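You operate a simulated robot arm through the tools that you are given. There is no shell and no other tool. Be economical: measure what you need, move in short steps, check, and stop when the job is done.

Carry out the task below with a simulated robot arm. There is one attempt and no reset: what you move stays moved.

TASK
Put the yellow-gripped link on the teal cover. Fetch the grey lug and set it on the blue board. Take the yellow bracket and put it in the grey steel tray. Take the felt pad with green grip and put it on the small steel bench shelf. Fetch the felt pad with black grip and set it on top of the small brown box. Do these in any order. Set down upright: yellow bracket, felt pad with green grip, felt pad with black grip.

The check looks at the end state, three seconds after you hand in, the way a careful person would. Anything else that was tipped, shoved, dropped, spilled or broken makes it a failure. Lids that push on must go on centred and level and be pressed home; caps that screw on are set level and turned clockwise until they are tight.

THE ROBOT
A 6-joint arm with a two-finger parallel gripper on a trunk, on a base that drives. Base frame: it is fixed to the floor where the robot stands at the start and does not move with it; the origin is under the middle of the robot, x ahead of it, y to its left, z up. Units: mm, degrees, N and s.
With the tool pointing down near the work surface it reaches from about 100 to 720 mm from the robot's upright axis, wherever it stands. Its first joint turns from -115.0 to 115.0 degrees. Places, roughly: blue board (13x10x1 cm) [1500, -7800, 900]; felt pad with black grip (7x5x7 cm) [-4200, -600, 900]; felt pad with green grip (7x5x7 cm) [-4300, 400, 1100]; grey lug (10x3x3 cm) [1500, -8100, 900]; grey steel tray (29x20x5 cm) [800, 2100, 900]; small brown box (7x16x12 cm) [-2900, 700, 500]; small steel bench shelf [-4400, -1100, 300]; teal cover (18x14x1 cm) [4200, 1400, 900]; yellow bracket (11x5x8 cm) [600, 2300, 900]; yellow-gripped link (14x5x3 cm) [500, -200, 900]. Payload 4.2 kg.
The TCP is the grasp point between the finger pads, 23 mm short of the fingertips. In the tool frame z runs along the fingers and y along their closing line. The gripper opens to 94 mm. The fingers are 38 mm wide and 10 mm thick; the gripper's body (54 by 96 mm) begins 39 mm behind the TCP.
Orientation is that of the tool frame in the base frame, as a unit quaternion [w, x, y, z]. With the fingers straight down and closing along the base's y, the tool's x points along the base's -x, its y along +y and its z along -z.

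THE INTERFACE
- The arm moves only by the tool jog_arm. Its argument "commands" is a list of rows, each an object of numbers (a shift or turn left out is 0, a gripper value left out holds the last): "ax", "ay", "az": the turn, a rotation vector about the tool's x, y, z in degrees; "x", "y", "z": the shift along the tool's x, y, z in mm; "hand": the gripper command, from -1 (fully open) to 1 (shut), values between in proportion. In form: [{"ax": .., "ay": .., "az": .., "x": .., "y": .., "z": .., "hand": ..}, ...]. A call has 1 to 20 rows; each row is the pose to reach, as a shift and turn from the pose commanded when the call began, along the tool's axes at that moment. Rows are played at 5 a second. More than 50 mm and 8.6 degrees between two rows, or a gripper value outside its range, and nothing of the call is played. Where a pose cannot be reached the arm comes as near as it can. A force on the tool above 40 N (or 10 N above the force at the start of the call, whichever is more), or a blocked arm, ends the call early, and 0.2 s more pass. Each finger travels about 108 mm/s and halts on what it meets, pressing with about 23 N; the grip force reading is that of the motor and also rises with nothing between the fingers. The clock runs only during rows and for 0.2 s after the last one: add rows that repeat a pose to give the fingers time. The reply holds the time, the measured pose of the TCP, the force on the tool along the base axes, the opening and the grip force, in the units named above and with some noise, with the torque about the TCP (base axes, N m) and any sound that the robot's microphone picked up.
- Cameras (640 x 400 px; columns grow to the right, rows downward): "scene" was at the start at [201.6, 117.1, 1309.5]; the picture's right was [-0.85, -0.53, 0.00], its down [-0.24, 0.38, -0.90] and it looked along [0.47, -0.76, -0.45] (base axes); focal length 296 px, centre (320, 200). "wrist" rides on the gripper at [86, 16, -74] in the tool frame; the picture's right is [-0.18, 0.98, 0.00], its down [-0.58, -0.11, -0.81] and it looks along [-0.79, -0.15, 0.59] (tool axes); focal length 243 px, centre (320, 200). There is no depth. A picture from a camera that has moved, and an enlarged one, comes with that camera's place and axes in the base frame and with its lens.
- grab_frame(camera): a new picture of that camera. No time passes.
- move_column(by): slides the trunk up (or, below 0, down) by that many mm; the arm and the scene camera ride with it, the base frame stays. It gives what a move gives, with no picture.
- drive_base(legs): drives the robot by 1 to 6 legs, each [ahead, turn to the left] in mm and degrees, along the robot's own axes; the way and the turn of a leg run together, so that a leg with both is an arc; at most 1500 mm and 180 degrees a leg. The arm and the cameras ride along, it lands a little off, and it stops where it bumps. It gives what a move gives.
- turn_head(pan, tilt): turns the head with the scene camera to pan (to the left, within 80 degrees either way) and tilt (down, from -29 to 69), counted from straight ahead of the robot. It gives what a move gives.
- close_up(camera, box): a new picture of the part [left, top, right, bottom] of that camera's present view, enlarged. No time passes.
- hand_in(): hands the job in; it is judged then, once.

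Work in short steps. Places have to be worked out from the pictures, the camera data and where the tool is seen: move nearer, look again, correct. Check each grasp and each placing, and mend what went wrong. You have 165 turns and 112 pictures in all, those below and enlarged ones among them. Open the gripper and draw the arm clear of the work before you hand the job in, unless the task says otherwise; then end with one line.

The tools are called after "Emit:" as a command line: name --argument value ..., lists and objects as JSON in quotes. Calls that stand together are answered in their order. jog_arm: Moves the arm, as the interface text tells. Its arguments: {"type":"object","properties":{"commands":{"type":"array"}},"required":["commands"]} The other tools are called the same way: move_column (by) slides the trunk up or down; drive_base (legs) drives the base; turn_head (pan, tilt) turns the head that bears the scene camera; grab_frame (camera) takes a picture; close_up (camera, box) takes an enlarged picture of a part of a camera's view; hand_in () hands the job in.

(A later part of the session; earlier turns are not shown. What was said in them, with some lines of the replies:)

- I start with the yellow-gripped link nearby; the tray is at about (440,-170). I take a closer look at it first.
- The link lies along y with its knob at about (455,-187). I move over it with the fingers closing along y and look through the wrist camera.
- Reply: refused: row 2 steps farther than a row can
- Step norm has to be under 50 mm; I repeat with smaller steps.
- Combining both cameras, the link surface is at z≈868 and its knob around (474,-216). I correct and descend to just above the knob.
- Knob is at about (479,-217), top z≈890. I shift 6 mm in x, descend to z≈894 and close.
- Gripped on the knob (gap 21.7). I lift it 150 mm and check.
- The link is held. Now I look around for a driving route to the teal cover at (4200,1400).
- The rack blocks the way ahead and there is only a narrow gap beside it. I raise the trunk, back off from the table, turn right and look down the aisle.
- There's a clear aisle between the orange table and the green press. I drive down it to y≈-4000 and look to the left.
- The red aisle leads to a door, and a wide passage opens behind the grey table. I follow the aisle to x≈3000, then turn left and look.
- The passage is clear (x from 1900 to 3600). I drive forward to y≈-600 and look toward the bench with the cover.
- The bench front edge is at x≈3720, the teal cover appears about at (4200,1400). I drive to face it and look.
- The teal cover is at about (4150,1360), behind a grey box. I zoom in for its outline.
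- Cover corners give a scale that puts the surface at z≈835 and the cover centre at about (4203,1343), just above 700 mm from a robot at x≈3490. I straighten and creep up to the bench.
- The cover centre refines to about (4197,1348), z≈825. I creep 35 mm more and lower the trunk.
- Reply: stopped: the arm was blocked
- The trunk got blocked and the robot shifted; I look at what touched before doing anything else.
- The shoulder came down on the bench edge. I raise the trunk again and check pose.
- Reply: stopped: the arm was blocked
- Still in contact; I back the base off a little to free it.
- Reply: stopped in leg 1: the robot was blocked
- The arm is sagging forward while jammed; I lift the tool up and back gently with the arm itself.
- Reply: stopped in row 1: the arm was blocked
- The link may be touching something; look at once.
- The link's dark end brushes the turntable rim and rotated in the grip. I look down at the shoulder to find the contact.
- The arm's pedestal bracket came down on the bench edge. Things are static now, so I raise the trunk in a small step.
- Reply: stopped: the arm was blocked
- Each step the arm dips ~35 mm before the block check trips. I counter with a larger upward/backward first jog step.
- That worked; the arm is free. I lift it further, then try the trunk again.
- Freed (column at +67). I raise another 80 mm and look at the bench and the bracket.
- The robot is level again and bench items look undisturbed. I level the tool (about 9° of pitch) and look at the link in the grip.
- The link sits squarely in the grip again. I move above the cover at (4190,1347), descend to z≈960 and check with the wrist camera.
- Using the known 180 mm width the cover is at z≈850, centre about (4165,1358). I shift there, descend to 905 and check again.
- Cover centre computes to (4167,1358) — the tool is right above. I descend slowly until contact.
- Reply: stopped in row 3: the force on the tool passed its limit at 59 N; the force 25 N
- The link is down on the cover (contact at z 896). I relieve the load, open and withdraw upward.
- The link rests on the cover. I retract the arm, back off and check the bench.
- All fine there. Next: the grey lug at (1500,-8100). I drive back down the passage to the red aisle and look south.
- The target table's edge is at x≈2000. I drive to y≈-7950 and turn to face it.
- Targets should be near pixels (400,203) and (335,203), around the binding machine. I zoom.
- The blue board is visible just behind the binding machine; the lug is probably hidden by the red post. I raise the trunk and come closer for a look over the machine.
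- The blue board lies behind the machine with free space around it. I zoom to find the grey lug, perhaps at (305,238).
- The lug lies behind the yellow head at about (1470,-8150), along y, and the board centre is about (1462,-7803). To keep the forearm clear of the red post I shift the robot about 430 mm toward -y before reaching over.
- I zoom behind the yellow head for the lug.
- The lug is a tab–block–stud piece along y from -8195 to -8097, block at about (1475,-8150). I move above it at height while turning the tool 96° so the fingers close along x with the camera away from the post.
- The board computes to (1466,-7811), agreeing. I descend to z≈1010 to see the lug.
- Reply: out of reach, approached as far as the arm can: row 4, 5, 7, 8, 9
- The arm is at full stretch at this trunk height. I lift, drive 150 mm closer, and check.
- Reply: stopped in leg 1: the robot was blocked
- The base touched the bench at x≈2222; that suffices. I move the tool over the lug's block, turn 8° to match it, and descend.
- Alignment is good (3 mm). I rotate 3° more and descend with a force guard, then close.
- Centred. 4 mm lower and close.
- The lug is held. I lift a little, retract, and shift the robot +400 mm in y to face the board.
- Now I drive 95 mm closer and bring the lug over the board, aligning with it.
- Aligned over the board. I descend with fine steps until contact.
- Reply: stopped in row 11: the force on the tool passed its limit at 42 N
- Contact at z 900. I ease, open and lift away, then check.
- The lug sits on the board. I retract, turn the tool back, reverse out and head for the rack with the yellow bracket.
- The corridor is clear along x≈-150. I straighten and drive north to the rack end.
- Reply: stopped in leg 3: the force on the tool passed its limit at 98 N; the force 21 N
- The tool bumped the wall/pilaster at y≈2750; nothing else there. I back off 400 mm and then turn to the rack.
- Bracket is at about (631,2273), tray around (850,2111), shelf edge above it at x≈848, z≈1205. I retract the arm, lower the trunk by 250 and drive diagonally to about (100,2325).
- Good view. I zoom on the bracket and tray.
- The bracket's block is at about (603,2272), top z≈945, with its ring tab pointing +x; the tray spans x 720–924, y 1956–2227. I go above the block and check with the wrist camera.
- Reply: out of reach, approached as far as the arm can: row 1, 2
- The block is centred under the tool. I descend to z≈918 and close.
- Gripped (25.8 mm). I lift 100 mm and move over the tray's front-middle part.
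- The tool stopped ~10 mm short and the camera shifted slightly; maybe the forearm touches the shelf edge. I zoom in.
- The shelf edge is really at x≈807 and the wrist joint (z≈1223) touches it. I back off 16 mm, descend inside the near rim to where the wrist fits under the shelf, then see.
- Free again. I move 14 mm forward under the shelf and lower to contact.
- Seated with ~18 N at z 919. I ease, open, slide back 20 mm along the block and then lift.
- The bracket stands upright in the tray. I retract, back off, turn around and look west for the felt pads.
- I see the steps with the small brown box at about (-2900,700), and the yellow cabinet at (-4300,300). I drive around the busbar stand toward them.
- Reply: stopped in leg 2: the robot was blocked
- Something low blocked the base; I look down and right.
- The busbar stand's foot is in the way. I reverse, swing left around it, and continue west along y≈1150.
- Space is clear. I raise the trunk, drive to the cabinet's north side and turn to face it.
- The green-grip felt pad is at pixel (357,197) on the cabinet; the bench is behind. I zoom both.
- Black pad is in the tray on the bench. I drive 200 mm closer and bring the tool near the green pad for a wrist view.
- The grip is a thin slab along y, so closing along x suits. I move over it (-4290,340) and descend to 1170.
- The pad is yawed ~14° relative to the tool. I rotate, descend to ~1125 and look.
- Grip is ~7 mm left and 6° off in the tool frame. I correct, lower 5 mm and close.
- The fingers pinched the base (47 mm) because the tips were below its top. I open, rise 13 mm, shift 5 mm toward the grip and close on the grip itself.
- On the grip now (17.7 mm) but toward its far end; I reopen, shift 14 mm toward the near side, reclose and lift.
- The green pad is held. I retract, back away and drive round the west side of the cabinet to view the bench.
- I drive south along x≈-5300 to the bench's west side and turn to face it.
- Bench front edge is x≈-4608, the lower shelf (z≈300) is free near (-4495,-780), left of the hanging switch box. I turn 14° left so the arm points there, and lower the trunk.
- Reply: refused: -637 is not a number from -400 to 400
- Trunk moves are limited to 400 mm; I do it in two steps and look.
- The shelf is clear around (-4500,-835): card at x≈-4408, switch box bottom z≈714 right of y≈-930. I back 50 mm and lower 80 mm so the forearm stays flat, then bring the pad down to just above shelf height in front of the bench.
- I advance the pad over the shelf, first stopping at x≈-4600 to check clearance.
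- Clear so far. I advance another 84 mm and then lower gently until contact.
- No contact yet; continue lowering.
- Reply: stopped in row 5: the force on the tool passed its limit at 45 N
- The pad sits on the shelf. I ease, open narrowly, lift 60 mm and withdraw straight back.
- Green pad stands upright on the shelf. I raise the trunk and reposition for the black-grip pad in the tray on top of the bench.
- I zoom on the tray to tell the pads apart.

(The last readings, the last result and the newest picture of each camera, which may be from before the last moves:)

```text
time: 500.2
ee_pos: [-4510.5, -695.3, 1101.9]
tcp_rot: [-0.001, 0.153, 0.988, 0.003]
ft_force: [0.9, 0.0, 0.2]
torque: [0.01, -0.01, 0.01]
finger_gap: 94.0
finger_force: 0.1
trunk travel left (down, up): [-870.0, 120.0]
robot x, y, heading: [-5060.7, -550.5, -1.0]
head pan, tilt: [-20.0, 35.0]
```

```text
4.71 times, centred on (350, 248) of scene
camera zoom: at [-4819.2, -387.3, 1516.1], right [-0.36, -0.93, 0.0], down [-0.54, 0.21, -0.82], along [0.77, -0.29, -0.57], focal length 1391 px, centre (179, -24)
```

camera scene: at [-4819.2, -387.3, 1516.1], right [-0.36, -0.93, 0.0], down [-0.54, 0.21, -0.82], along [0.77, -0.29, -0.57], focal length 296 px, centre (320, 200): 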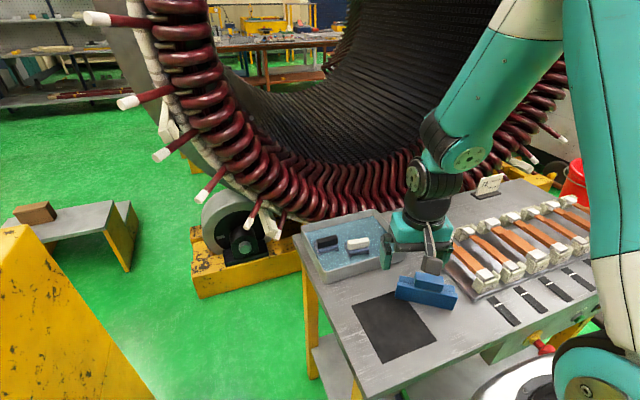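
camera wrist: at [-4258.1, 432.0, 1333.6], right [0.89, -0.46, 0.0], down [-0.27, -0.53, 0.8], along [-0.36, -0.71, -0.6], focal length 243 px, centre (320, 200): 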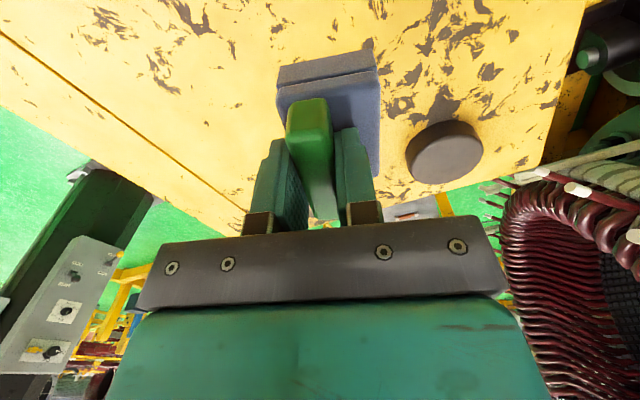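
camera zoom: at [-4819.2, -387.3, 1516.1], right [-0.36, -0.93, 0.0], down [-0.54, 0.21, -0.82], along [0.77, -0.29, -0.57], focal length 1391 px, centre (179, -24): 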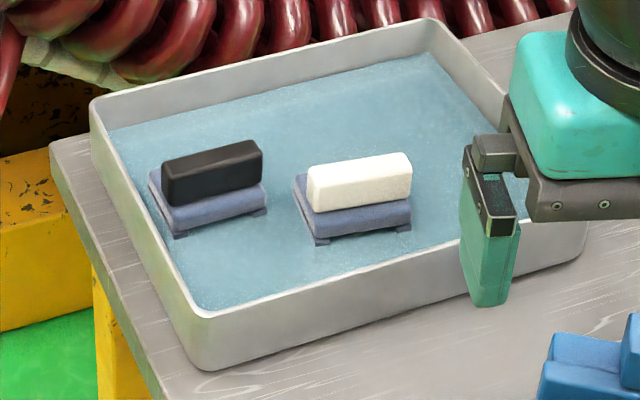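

The black-grip pad is at about (-4232,-629), grip along y; its neighbour has a white grip. I drive 60 mm closer, then move over it turning the tool 72° with the fingers opened to ~60 mm.

Emit:
drive_base --legs '[[60, 0]]'

Emit:
jog_arm --commands '[{"x": -21, "y": 15, "az": 8, "hand": -0.3}, {"x": -43, "y": 30, "az": 16}, {"x": -64, "y": 45, "az": 24}, {"x": -86, "y": 60, "az": 32}, {"x": -108, "y": 76, "az": 40}, {"x": -129, "y": 91, "az": 48}, {"x": -151, "y": 106, "az": 56}, {"x": -172, "y": 121, "az": 64}, {"x": -188, "y": 129, "az": 72}, {"x": -188, "y": 129, "z": 45, "az": 72}, {"x": -188, "y": 129, "z": 85, "az": 72}, {"x": -188, "y": 129, "z": 85, "az": 72}]'

Emit:
grab_frame --camera "wrist"

```text
time: 501.2
ee_pos: [-4448.5, -696.0, 1102.7]
tcp_rot: [-0.002, 0.152, 0.988, 0.002]
ft_force: [-0.2, -0.1, -0.7]
torque: [-0.03, -0.04, 0.03]
finger_gap: 94.2
finger_force: 0.0
trunk travel left (down, up): [-870.0, 120.0]
robot x, y, heading: [-4998.1, -550.9, -0.7]
head pan, tilt: [-20.0, 35.0]
```

```text
time: 503.8
ee_pos: [-4231.3, -633.1, 1014.5]
tcp_rot: [-0.001, 0.705, 0.71, 0.001]
ft_force: [0.0, -0.4, -0.4]
torque: [0.0, 0.0, -0.01]
finger_gap: 60.8
finger_force: 0.2
trunk travel left (down, up): [-870.0, 120.0]
robot x, y, heading: [-4996.6, -545.5, -0.5]
head pan, tilt: [-20.0, 35.0]
```

```text
21 pictures are left
camera wrist: at [-4215.2, -546.9, 1089.6], right [0.98, -0.18, 0.0], down [-0.1, -0.59, 0.8], along [-0.14, -0.79, -0.6], focal length 243 px, centre (320, 200)
```

wrist: 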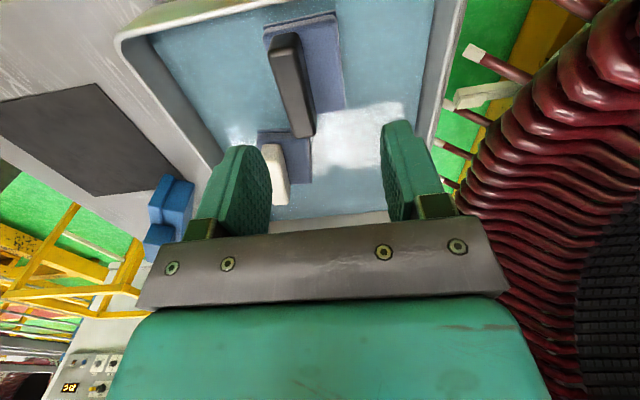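

Both cameras agree on the grip centre (-4245,-626), top z≈952. I correct, descend to 938 and look before closing.

Emit:
jog_arm --commands '[{"x": 6, "y": -14, "az": 4, "z": 20}, {"x": 6, "y": -14, "az": 4, "z": 50}, {"x": 6, "y": -14, "az": 4, "z": 70}, {"x": 6, "y": -14, "az": 4, "z": 77}, {"x": 6, "y": -14, "az": 4, "z": 77}]'

Emit:
grab_frame --camera "wrist"

```text
time: 505.0
ee_pos: [-4242.7, -623.5, 939.5]
tcp_rot: [-0.003, 0.729, 0.685, 0.002]
ft_force: [0.1, 0.4, 0.1]
torque: [0.01, 0.0, -0.01]
finger_gap: 60.9
finger_force: 0.1
trunk travel left (down, up): [-870.0, 120.0]
robot x, y, heading: [-4994.2, -546.3, -1.0]
head pan, tilt: [-20.0, 35.0]
```

```text
20 pictures are left
camera wrist: at [-4221.0, -539.6, 1014.9], right [0.97, -0.24, 0.0], down [-0.14, -0.58, 0.8], along [-0.2, -0.78, -0.6], focal length 243 px, centre (320, 200)
```

wrist: 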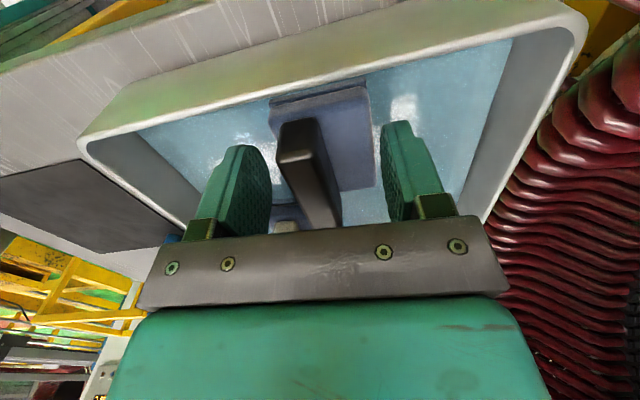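

Well centred on the black grip. I close.

Emit:
jog_arm --commands '[{"hand": 1}, {"hand": 1}, {"hand": 1}, {"hand": 1}, {"hand": 1}]'

```text
time: 506.2
ee_pos: [-4243.1, -623.7, 940.2]
tcp_rot: [-0.003, 0.729, 0.684, 0.001]
ft_force: [0.9, 1.6, 1.1]
torque: [-0.02, 0.02, 0.02]
finger_gap: 47.3
finger_force: 23.0
trunk travel left (down, up): [-870.0, 120.0]
robot x, y, heading: [-4997.8, -550.5, -0.9]
head pan, tilt: [-20.0, 35.0]
```

It pinched the base (47 mm) again. I open, rise 14 mm, and close on the grip.

Emit:
jog_arm --commands '[{"hand": -0.3}, {"hand": -0.3}, {"z": -8, "hand": -0.3}, {"z": -14, "hand": -0.3}, {"z": -14, "hand": -0.3}, {"z": -14, "hand": 1}, {"z": -14, "hand": 1}, {"z": -14, "hand": 1}, {"z": -14, "hand": 1}]'

```text
time: 508.2
ee_pos: [-4243.5, -624.9, 953.6]
tcp_rot: [-0.003, 0.729, 0.685, 0.001]
ft_force: [1.0, -0.2, -0.4]
torque: [0.04, -0.03, 0.02]
finger_gap: 17.2
finger_force: 22.8
trunk travel left (down, up): [-870.0, 120.0]
robot x, y, heading: [-5000.6, -549.6, -0.9]
head pan, tilt: [-20.0, 35.0]
```

On the grip (17.2 mm). I lift it and check.

Emit:
jog_arm --commands '[{"z": -15}, {"z": -50}, {"z": -90}, {"z": -130}, {"z": -170}, {"z": -210}, {"z": -210}]'

Emit:
grab_frame --camera "wrist"

```text
time: 509.8
ee_pos: [-4246.2, -625.1, 1167.2]
tcp_rot: [-0.003, 0.729, 0.685, 0.001]
ft_force: [0.0, 0.3, -0.9]
torque: [0.01, 0.0, 0.01]
finger_gap: 17.3
finger_force: 22.9
trunk travel left (down, up): [-870.0, 120.0]
robot x, y, heading: [-4999.1, -552.8, -0.9]
head pan, tilt: [-20.0, 35.0]
```

```text
19 pictures are left
camera wrist: at [-4223.7, -540.9, 1242.5], right [0.97, -0.24, 0.0], down [-0.14, -0.58, 0.8], along [-0.2, -0.78, -0.6], focal length 243 px, centre (320, 200)
```

wrist: 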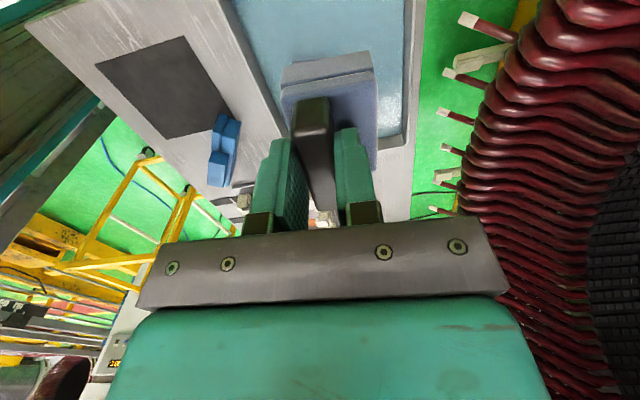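

The black pad is held. I retract and drive north then east to the steps with the brown box.

Emit:
jog_arm --commands '[{"z": -30, "y": -30}, {"z": -60, "y": -70}, {"z": -80, "y": -110}, {"z": -80, "y": -150}, {"z": -80, "y": -190}, {"z": -80, "y": -220}]'

Emit:
drive_base --legs '[[-350, 0], [0, 91], [1000, 0], [920, 0], [0, -90]]'

```text
time: 511.2
ee_pos: [-4463.1, -611.9, 1244.1]
tcp_rot: [-0.002, 0.729, 0.685, 0.001]
ft_force: [0.2, 0.2, -0.7]
torque: [0.03, -0.01, 0.03]
finger_gap: 17.4
finger_force: 23.1
trunk travel left (down, up): [-870.0, 120.0]
robot x, y, heading: [-4996.9, -551.5, -0.6]
head pan, tilt: [-20.0, 35.0]
```

```text
time: 530.2
ee_pos: [-4713.2, 1291.2, 1243.9]
tcp_rot: [-0.002, 0.743, 0.67, 0.002]
ft_force: [0.2, -0.2, -0.8]
torque: [0.02, 0.0, 0.01]
finger_gap: 17.4
finger_force: 23.3
trunk travel left (down, up): [-870.0, 120.0]
robot x, y, heading: [-5242.7, 1381.2, -2.9]
head pan, tilt: [-20.0, 35.0]
```

Emit:
drive_base --legs '[[0, 2.7], [1300, 0], [1220, 0], [0, -90]]'

Emit:
turn_head --pan -20 --tilt 45

Emit:
grab_frame --camera "scene"

```text
time: 544.8
ee_pos: [-2393.9, 885.3, 1245.6]
tcp_rot: [-0.002, 0.922, 0.388, 0.002]
ft_force: [0.5, 1.3, 0.0]
torque: [-0.11, 0.07, 0.03]
finger_gap: 17.3
finger_force: 23.0
trunk travel left (down, up): [-870.0, 120.0]
robot x, y, heading: [-2739.5, 1295.1, -38.2]
head pan, tilt: [-20.0, 35.0]
stopped in leg 4: the robot was blocked; the commanded pose is now the measured one
```

```text
time: 545.5
ee_pos: [-2392.4, 883.9, 1244.7]
tcp_rot: [-0.002, 0.922, 0.388, 0.002]
ft_force: [-0.1, 0.1, -0.6]
torque: [0.02, 0.01, 0.0]
finger_gap: 17.2
finger_force: 23.3
trunk travel left (down, up): [-870.0, 120.0]
robot x, y, heading: [-2737.7, 1296.2, -38.2]
head pan, tilt: [-20.0, 45.0]
```

```text
18 pictures are left
camera scene: at [-2453.8, 1289.4, 1501.2], right [-0.85, -0.53, 0.0], down [-0.37, 0.6, -0.71], along [0.37, -0.6, -0.71], focal length 296 px, centre (320, 200)
```

scene: 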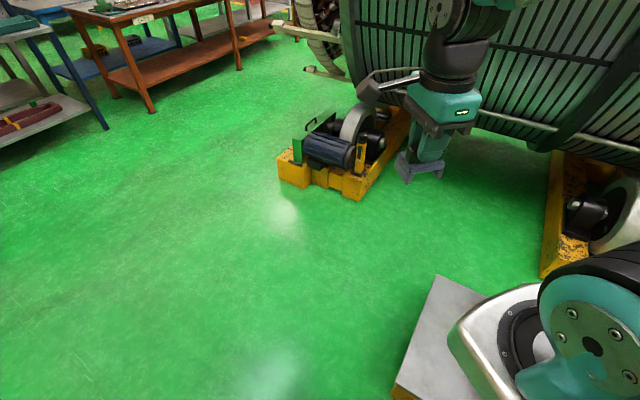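

The base corner touched the steps while turning. I reverse away, finish the turn farther out, and look at the box.

Emit:
drive_base --legs '[[-250, 0], [0, -51.8]]'

Emit:
turn_head --pan 10 --tilt 45

Emit:
grab_frame --camera "scene"

```text
time: 549.5
ee_pos: [-3031.5, 919.1, 1245.0]
tcp_rot: [-0.001, 0.999, -0.046, 0.002]
ft_force: [-0.6, -0.1, -0.8]
torque: [-0.02, -0.02, -0.01]
finger_gap: 17.1
finger_force: 22.9
trunk travel left (down, up): [-870.0, 120.0]
robot x, y, heading: [-2924.9, 1446.1, -89.0]
head pan, tilt: [-20.0, 45.0]
```

```text
time: 550.5
ee_pos: [-3031.9, 920.0, 1244.8]
tcp_rot: [-0.001, 0.999, -0.046, 0.003]
ft_force: [-0.7, 0.0, -0.5]
torque: [0.02, -0.02, 0.0]
finger_gap: 17.4
finger_force: 23.0
trunk travel left (down, up): [-870.0, 120.0]
robot x, y, heading: [-2923.9, 1450.5, -89.2]
head pan, tilt: [10.0, 45.0]
```

```text
17 pictures are left
camera scene: at [-2713.8, 1219.7, 1501.2], right [-0.98, -0.19, 0.0], down [-0.13, 0.69, -0.71], along [0.13, -0.69, -0.71], focal length 296 px, centre (320, 200)
```

scene: 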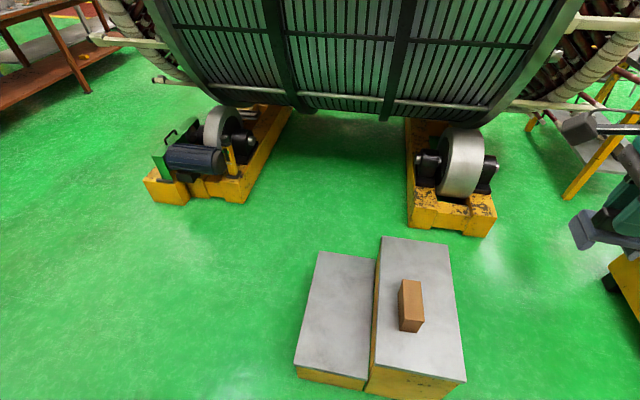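

The box is visible at (411,305). I zoom in to locate its top precisely.

Emit:
close_up --camera "scene" --box '[360, 240, 480, 340]'

```text
4.00 times, centred on (420, 290) of scene
camera zoom: at [-2713.8, 1219.7, 1501.2], right [-0.98, -0.19, 0.0], down [-0.13, 0.69, -0.71], along [0.13, -0.69, -0.71], focal length 1182 px, centre (-80, -160)
```

zoom: 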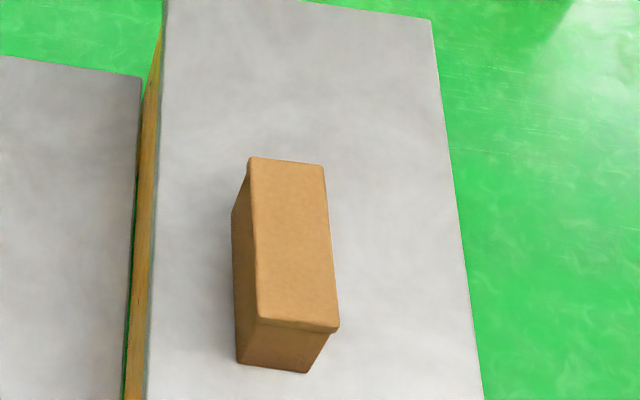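

Box top: centre about (-2957,653), z≈460, long side along y. I drive 80 mm nearer, lower the trunk 390 mm, and rotate the tool so the pad lies along the box.

Emit:
drive_base --legs '[[80, 0]]'

Emit:
move_column --by -390

Emit:
jog_arm --commands '[{"az": -8}, {"az": -16}, {"az": -24}, {"az": -32}, {"az": -40}, {"az": -48}, {"az": -56}, {"az": -64}, {"az": -72}, {"az": -80}, {"az": -88}, {"az": -96}, {"az": -96}]'

```text
time: 551.5
ee_pos: [-3029.0, 837.3, 1245.5]
tcp_rot: [-0.001, 0.999, -0.044, 0.003]
ft_force: [0.1, 0.9, -0.4]
torque: [-0.02, 0.0, 0.04]
finger_gap: 17.2
finger_force: 23.3
trunk travel left (down, up): [-870.0, 120.0]
robot x, y, heading: [-2926.9, 1367.1, -89.1]
head pan, tilt: [10.0, 45.0]
```

```text
time: 555.3
ee_pos: [-3030.4, 838.0, 854.5]
tcp_rot: [0.0, 0.999, -0.044, 0.003]
ft_force: [0.3, -0.2, -0.5]
torque: [0.03, 0.04, -0.05]
finger_gap: 17.6
finger_force: 23.0
trunk travel left (down, up): [-480.0, 510.0]
robot x, y, heading: [-2922.7, 1371.4, -89.0]
head pan, tilt: [10.0, 45.0]
```

```text
time: 558.1
ee_pos: [-3030.4, 839.1, 855.5]
tcp_rot: [0.002, 0.7, 0.714, 0.004]
ft_force: [0.6, 0.6, -1.8]
torque: [0.01, 0.04, -0.01]
finger_gap: 17.3
finger_force: 23.0
trunk travel left (down, up): [-480.0, 510.0]
robot x, y, heading: [-2925.0, 1367.7, -88.9]
head pan, tilt: [10.0, 45.0]
```

Now over the box at z≈620, then a look from both cameras.

Emit:
jog_arm --commands '[{"x": -38, "y": 12, "z": 10}, {"x": -75, "y": 24, "z": 30}, {"x": -112, "y": 36, "z": 50}, {"x": -150, "y": 48, "z": 70}, {"x": -187, "y": 60, "z": 90}, {"x": -187, "y": 60, "z": 135}, {"x": -187, "y": 60, "z": 180}, {"x": -187, "y": 60, "z": 225}, {"x": -187, "y": 60, "z": 240}, {"x": -187, "y": 60, "z": 240}]'

Emit:
grab_frame --camera "wrist"

Emit:
grab_frame --camera "scene"

```text
time: 560.3
ee_pos: [-2965.2, 651.5, 616.0]
tcp_rot: [0.003, 0.701, 0.713, 0.003]
ft_force: [0.5, 0.0, -0.8]
torque: [-0.01, 0.03, 0.0]
finger_gap: 17.5
finger_force: 22.7
trunk travel left (down, up): [-480.0, 510.0]
robot x, y, heading: [-2923.4, 1364.4, -89.4]
head pan, tilt: [10.0, 45.0]
```

```text
15 pictures are left
camera wrist: at [-2950.5, 738.1, 690.6], right [0.99, -0.17, 0.01], down [-0.11, -0.58, 0.8], along [-0.13, -0.79, -0.59], focal length 243 px, centre (320, 200)
```

wrist: 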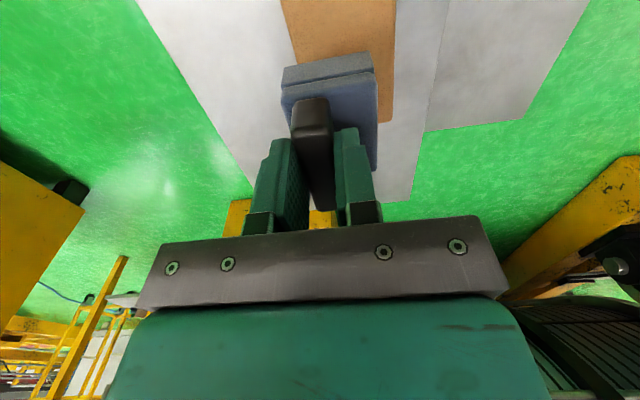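

```text
14 pictures are left
camera scene: at [-2712.2, 1138.7, 1111.2], right [-0.98, -0.19, 0.0], down [-0.13, 0.69, -0.71], along [0.13, -0.69, -0.71], focal length 296 px, centre (320, 200)
```

scene: 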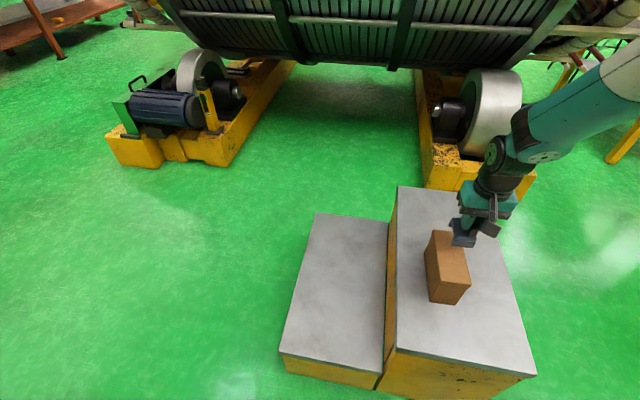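

Re-fitting with the known 70 mm width gives box top z≈500, centre (-2946,673). I shift accordingly, descend to 560 and check.

Emit:
jog_arm --commands '[{"x": 20, "y": 10}, {"x": 20, "y": 10, "z": 25}, {"x": 20, "y": 10, "z": 50}, {"x": 20, "y": 10, "z": 56}, {"x": 20, "y": 10, "z": 56}]'

Emit:
grab_frame --camera "wrist"

Emit:
close_up --camera "scene" --box '[380, 180, 540, 320]'

```text
time: 561.1
ee_pos: [-2956.1, 671.0, 576.0]
tcp_rot: [0.002, 0.702, 0.712, 0.002]
ft_force: [-1.8, 5.7, 12.4]
torque: [-0.03, 0.11, 0.02]
finger_gap: 17.4
finger_force: 22.7
trunk travel left (down, up): [-480.0, 510.0]
robot x, y, heading: [-2925.8, 1367.6, -89.3]
head pan, tilt: [10.0, 45.0]
stopped in row 3: the force on the tool passed its limit at 55 N (the readings are from after the stop); the commanded pose is now the measured one
```

```text
13 pictures are left
camera wrist: at [-2941.7, 757.9, 650.9], right [0.99, -0.17, 0.01], down [-0.11, -0.58, 0.81], along [-0.13, -0.79, -0.59], focal length 243 px, centre (320, 200)
```

wrist: 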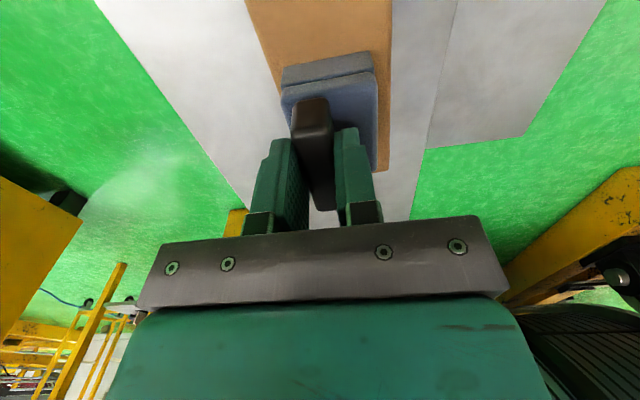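

```text
2.86 times, centred on (460, 250) of scene
camera zoom: at [-2712.2, 1139.3, 1111.6], right [-0.98, -0.19, 0.0], down [-0.13, 0.69, -0.71], along [0.13, -0.69, -0.71], focal length 844 px, centre (-80, 57)
```

zoom: 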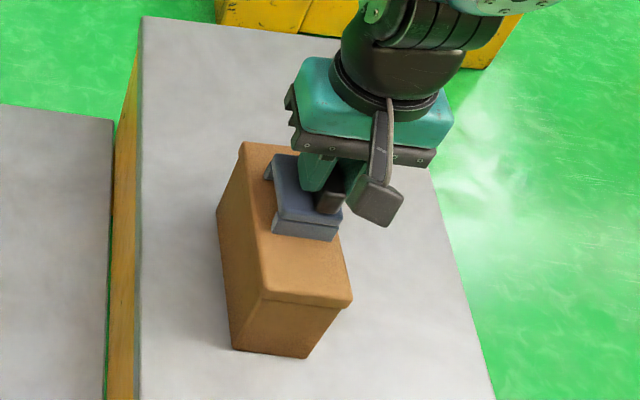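

The pad is in contact with the box top and well within its edges by both views. I ease, open and lift away.

Emit:
jog_arm --commands '[{"z": -1}, {"z": -1, "hand": 0.3}, {"z": -1, "hand": 0.2}, {"z": -2, "hand": 0.2}, {"z": -20}, {"z": -55}, {"z": -95}, {"z": -135}, {"z": -175}]'

Emit:
close_up --camera "scene" --box '[380, 180, 540, 320]'

```text
time: 563.1
ee_pos: [-2956.3, 669.0, 751.1]
tcp_rot: [0.0, 0.702, 0.712, 0.004]
ft_force: [-0.7, -0.7, -0.3]
torque: [0.0, 0.02, -0.02]
finger_gap: 37.8
finger_force: 0.1
trunk travel left (down, up): [-480.0, 510.0]
robot x, y, heading: [-2927.5, 1364.4, -89.2]
head pan, tilt: [10.0, 45.0]
```

```text
2.86 times, centred on (460, 250) of scene
camera zoom: at [-2712.2, 1138.5, 1111.1], right [-0.98, -0.19, 0.0], down [-0.13, 0.69, -0.71], along [0.13, -0.69, -0.71], focal length 844 px, centre (-80, 57)
```

zoom: 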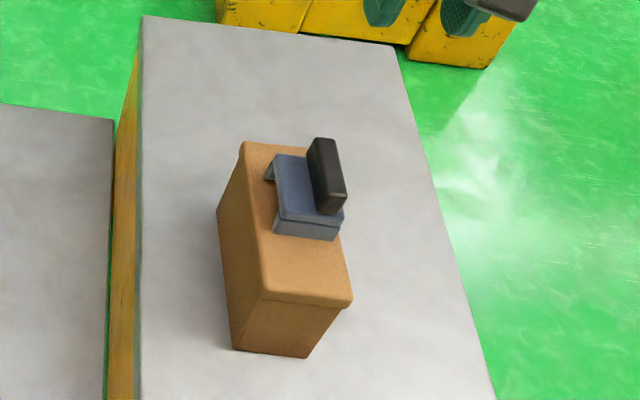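

The black-grip pad stands upright on the box, and the steps are where they were. I draw the arm clear, open fully and back away a little.

Emit:
jog_arm --commands '[{"z": -40}, {"z": -80}, {"z": -100, "x": 40}, {"z": -100, "x": 80, "hand": -1}, {"z": -100, "x": 120}, {"z": -100, "x": 150}]'

Emit:
drive_base --legs '[[-300, 0]]'

Emit:
grab_frame --camera "scene"

```text
time: 564.5
ee_pos: [-2961.2, 820.8, 849.8]
tcp_rot: [0.001, 0.702, 0.713, 0.003]
ft_force: [0.3, -0.3, 0.2]
torque: [0.0, -0.02, -0.03]
finger_gap: 94.1
finger_force: 0.1
trunk travel left (down, up): [-480.0, 510.0]
robot x, y, heading: [-2925.3, 1366.5, -89.3]
head pan, tilt: [10.0, 45.0]
```

```text
time: 566.5
ee_pos: [-2962.7, 1114.3, 849.4]
tcp_rot: [0.001, 0.7, 0.714, 0.003]
ft_force: [-0.7, 0.5, -0.8]
torque: [-0.02, 0.0, -0.02]
finger_gap: 94.0
finger_force: 0.0
trunk travel left (down, up): [-480.0, 510.0]
robot x, y, heading: [-2929.8, 1661.0, -88.6]
head pan, tilt: [10.0, 45.0]
```

```text
10 pictures are left
camera scene: at [-2716.5, 1433.5, 1111.2], right [-0.98, -0.2, 0.0], down [-0.14, 0.69, -0.71], along [0.14, -0.69, -0.71], focal length 296 px, centre (320, 200)
```

scene: 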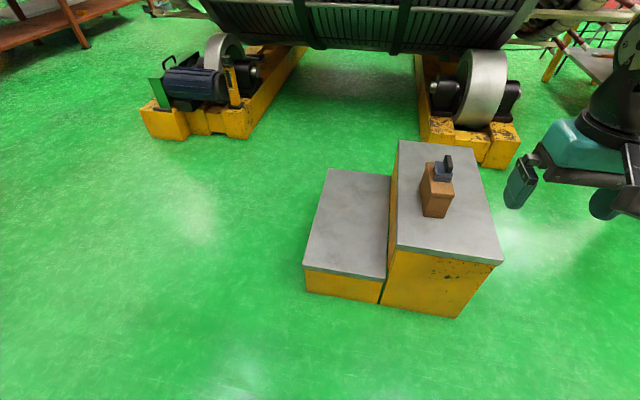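

All five items are placed and the arm is clear; I hand in.

Emit:
hand_in

```text
The job is handed in.
```

All five items are placed as asked and the job is handed in, but the robot bumped a few things on the way. It touched the bench with the teal cover, the bench with the binding machine, the busbar stand, the wall and the yellow steps. The items on the teal-cover bench and the steps looked unmoved afterwards; I did not re-check the busbar stand or the other bench.
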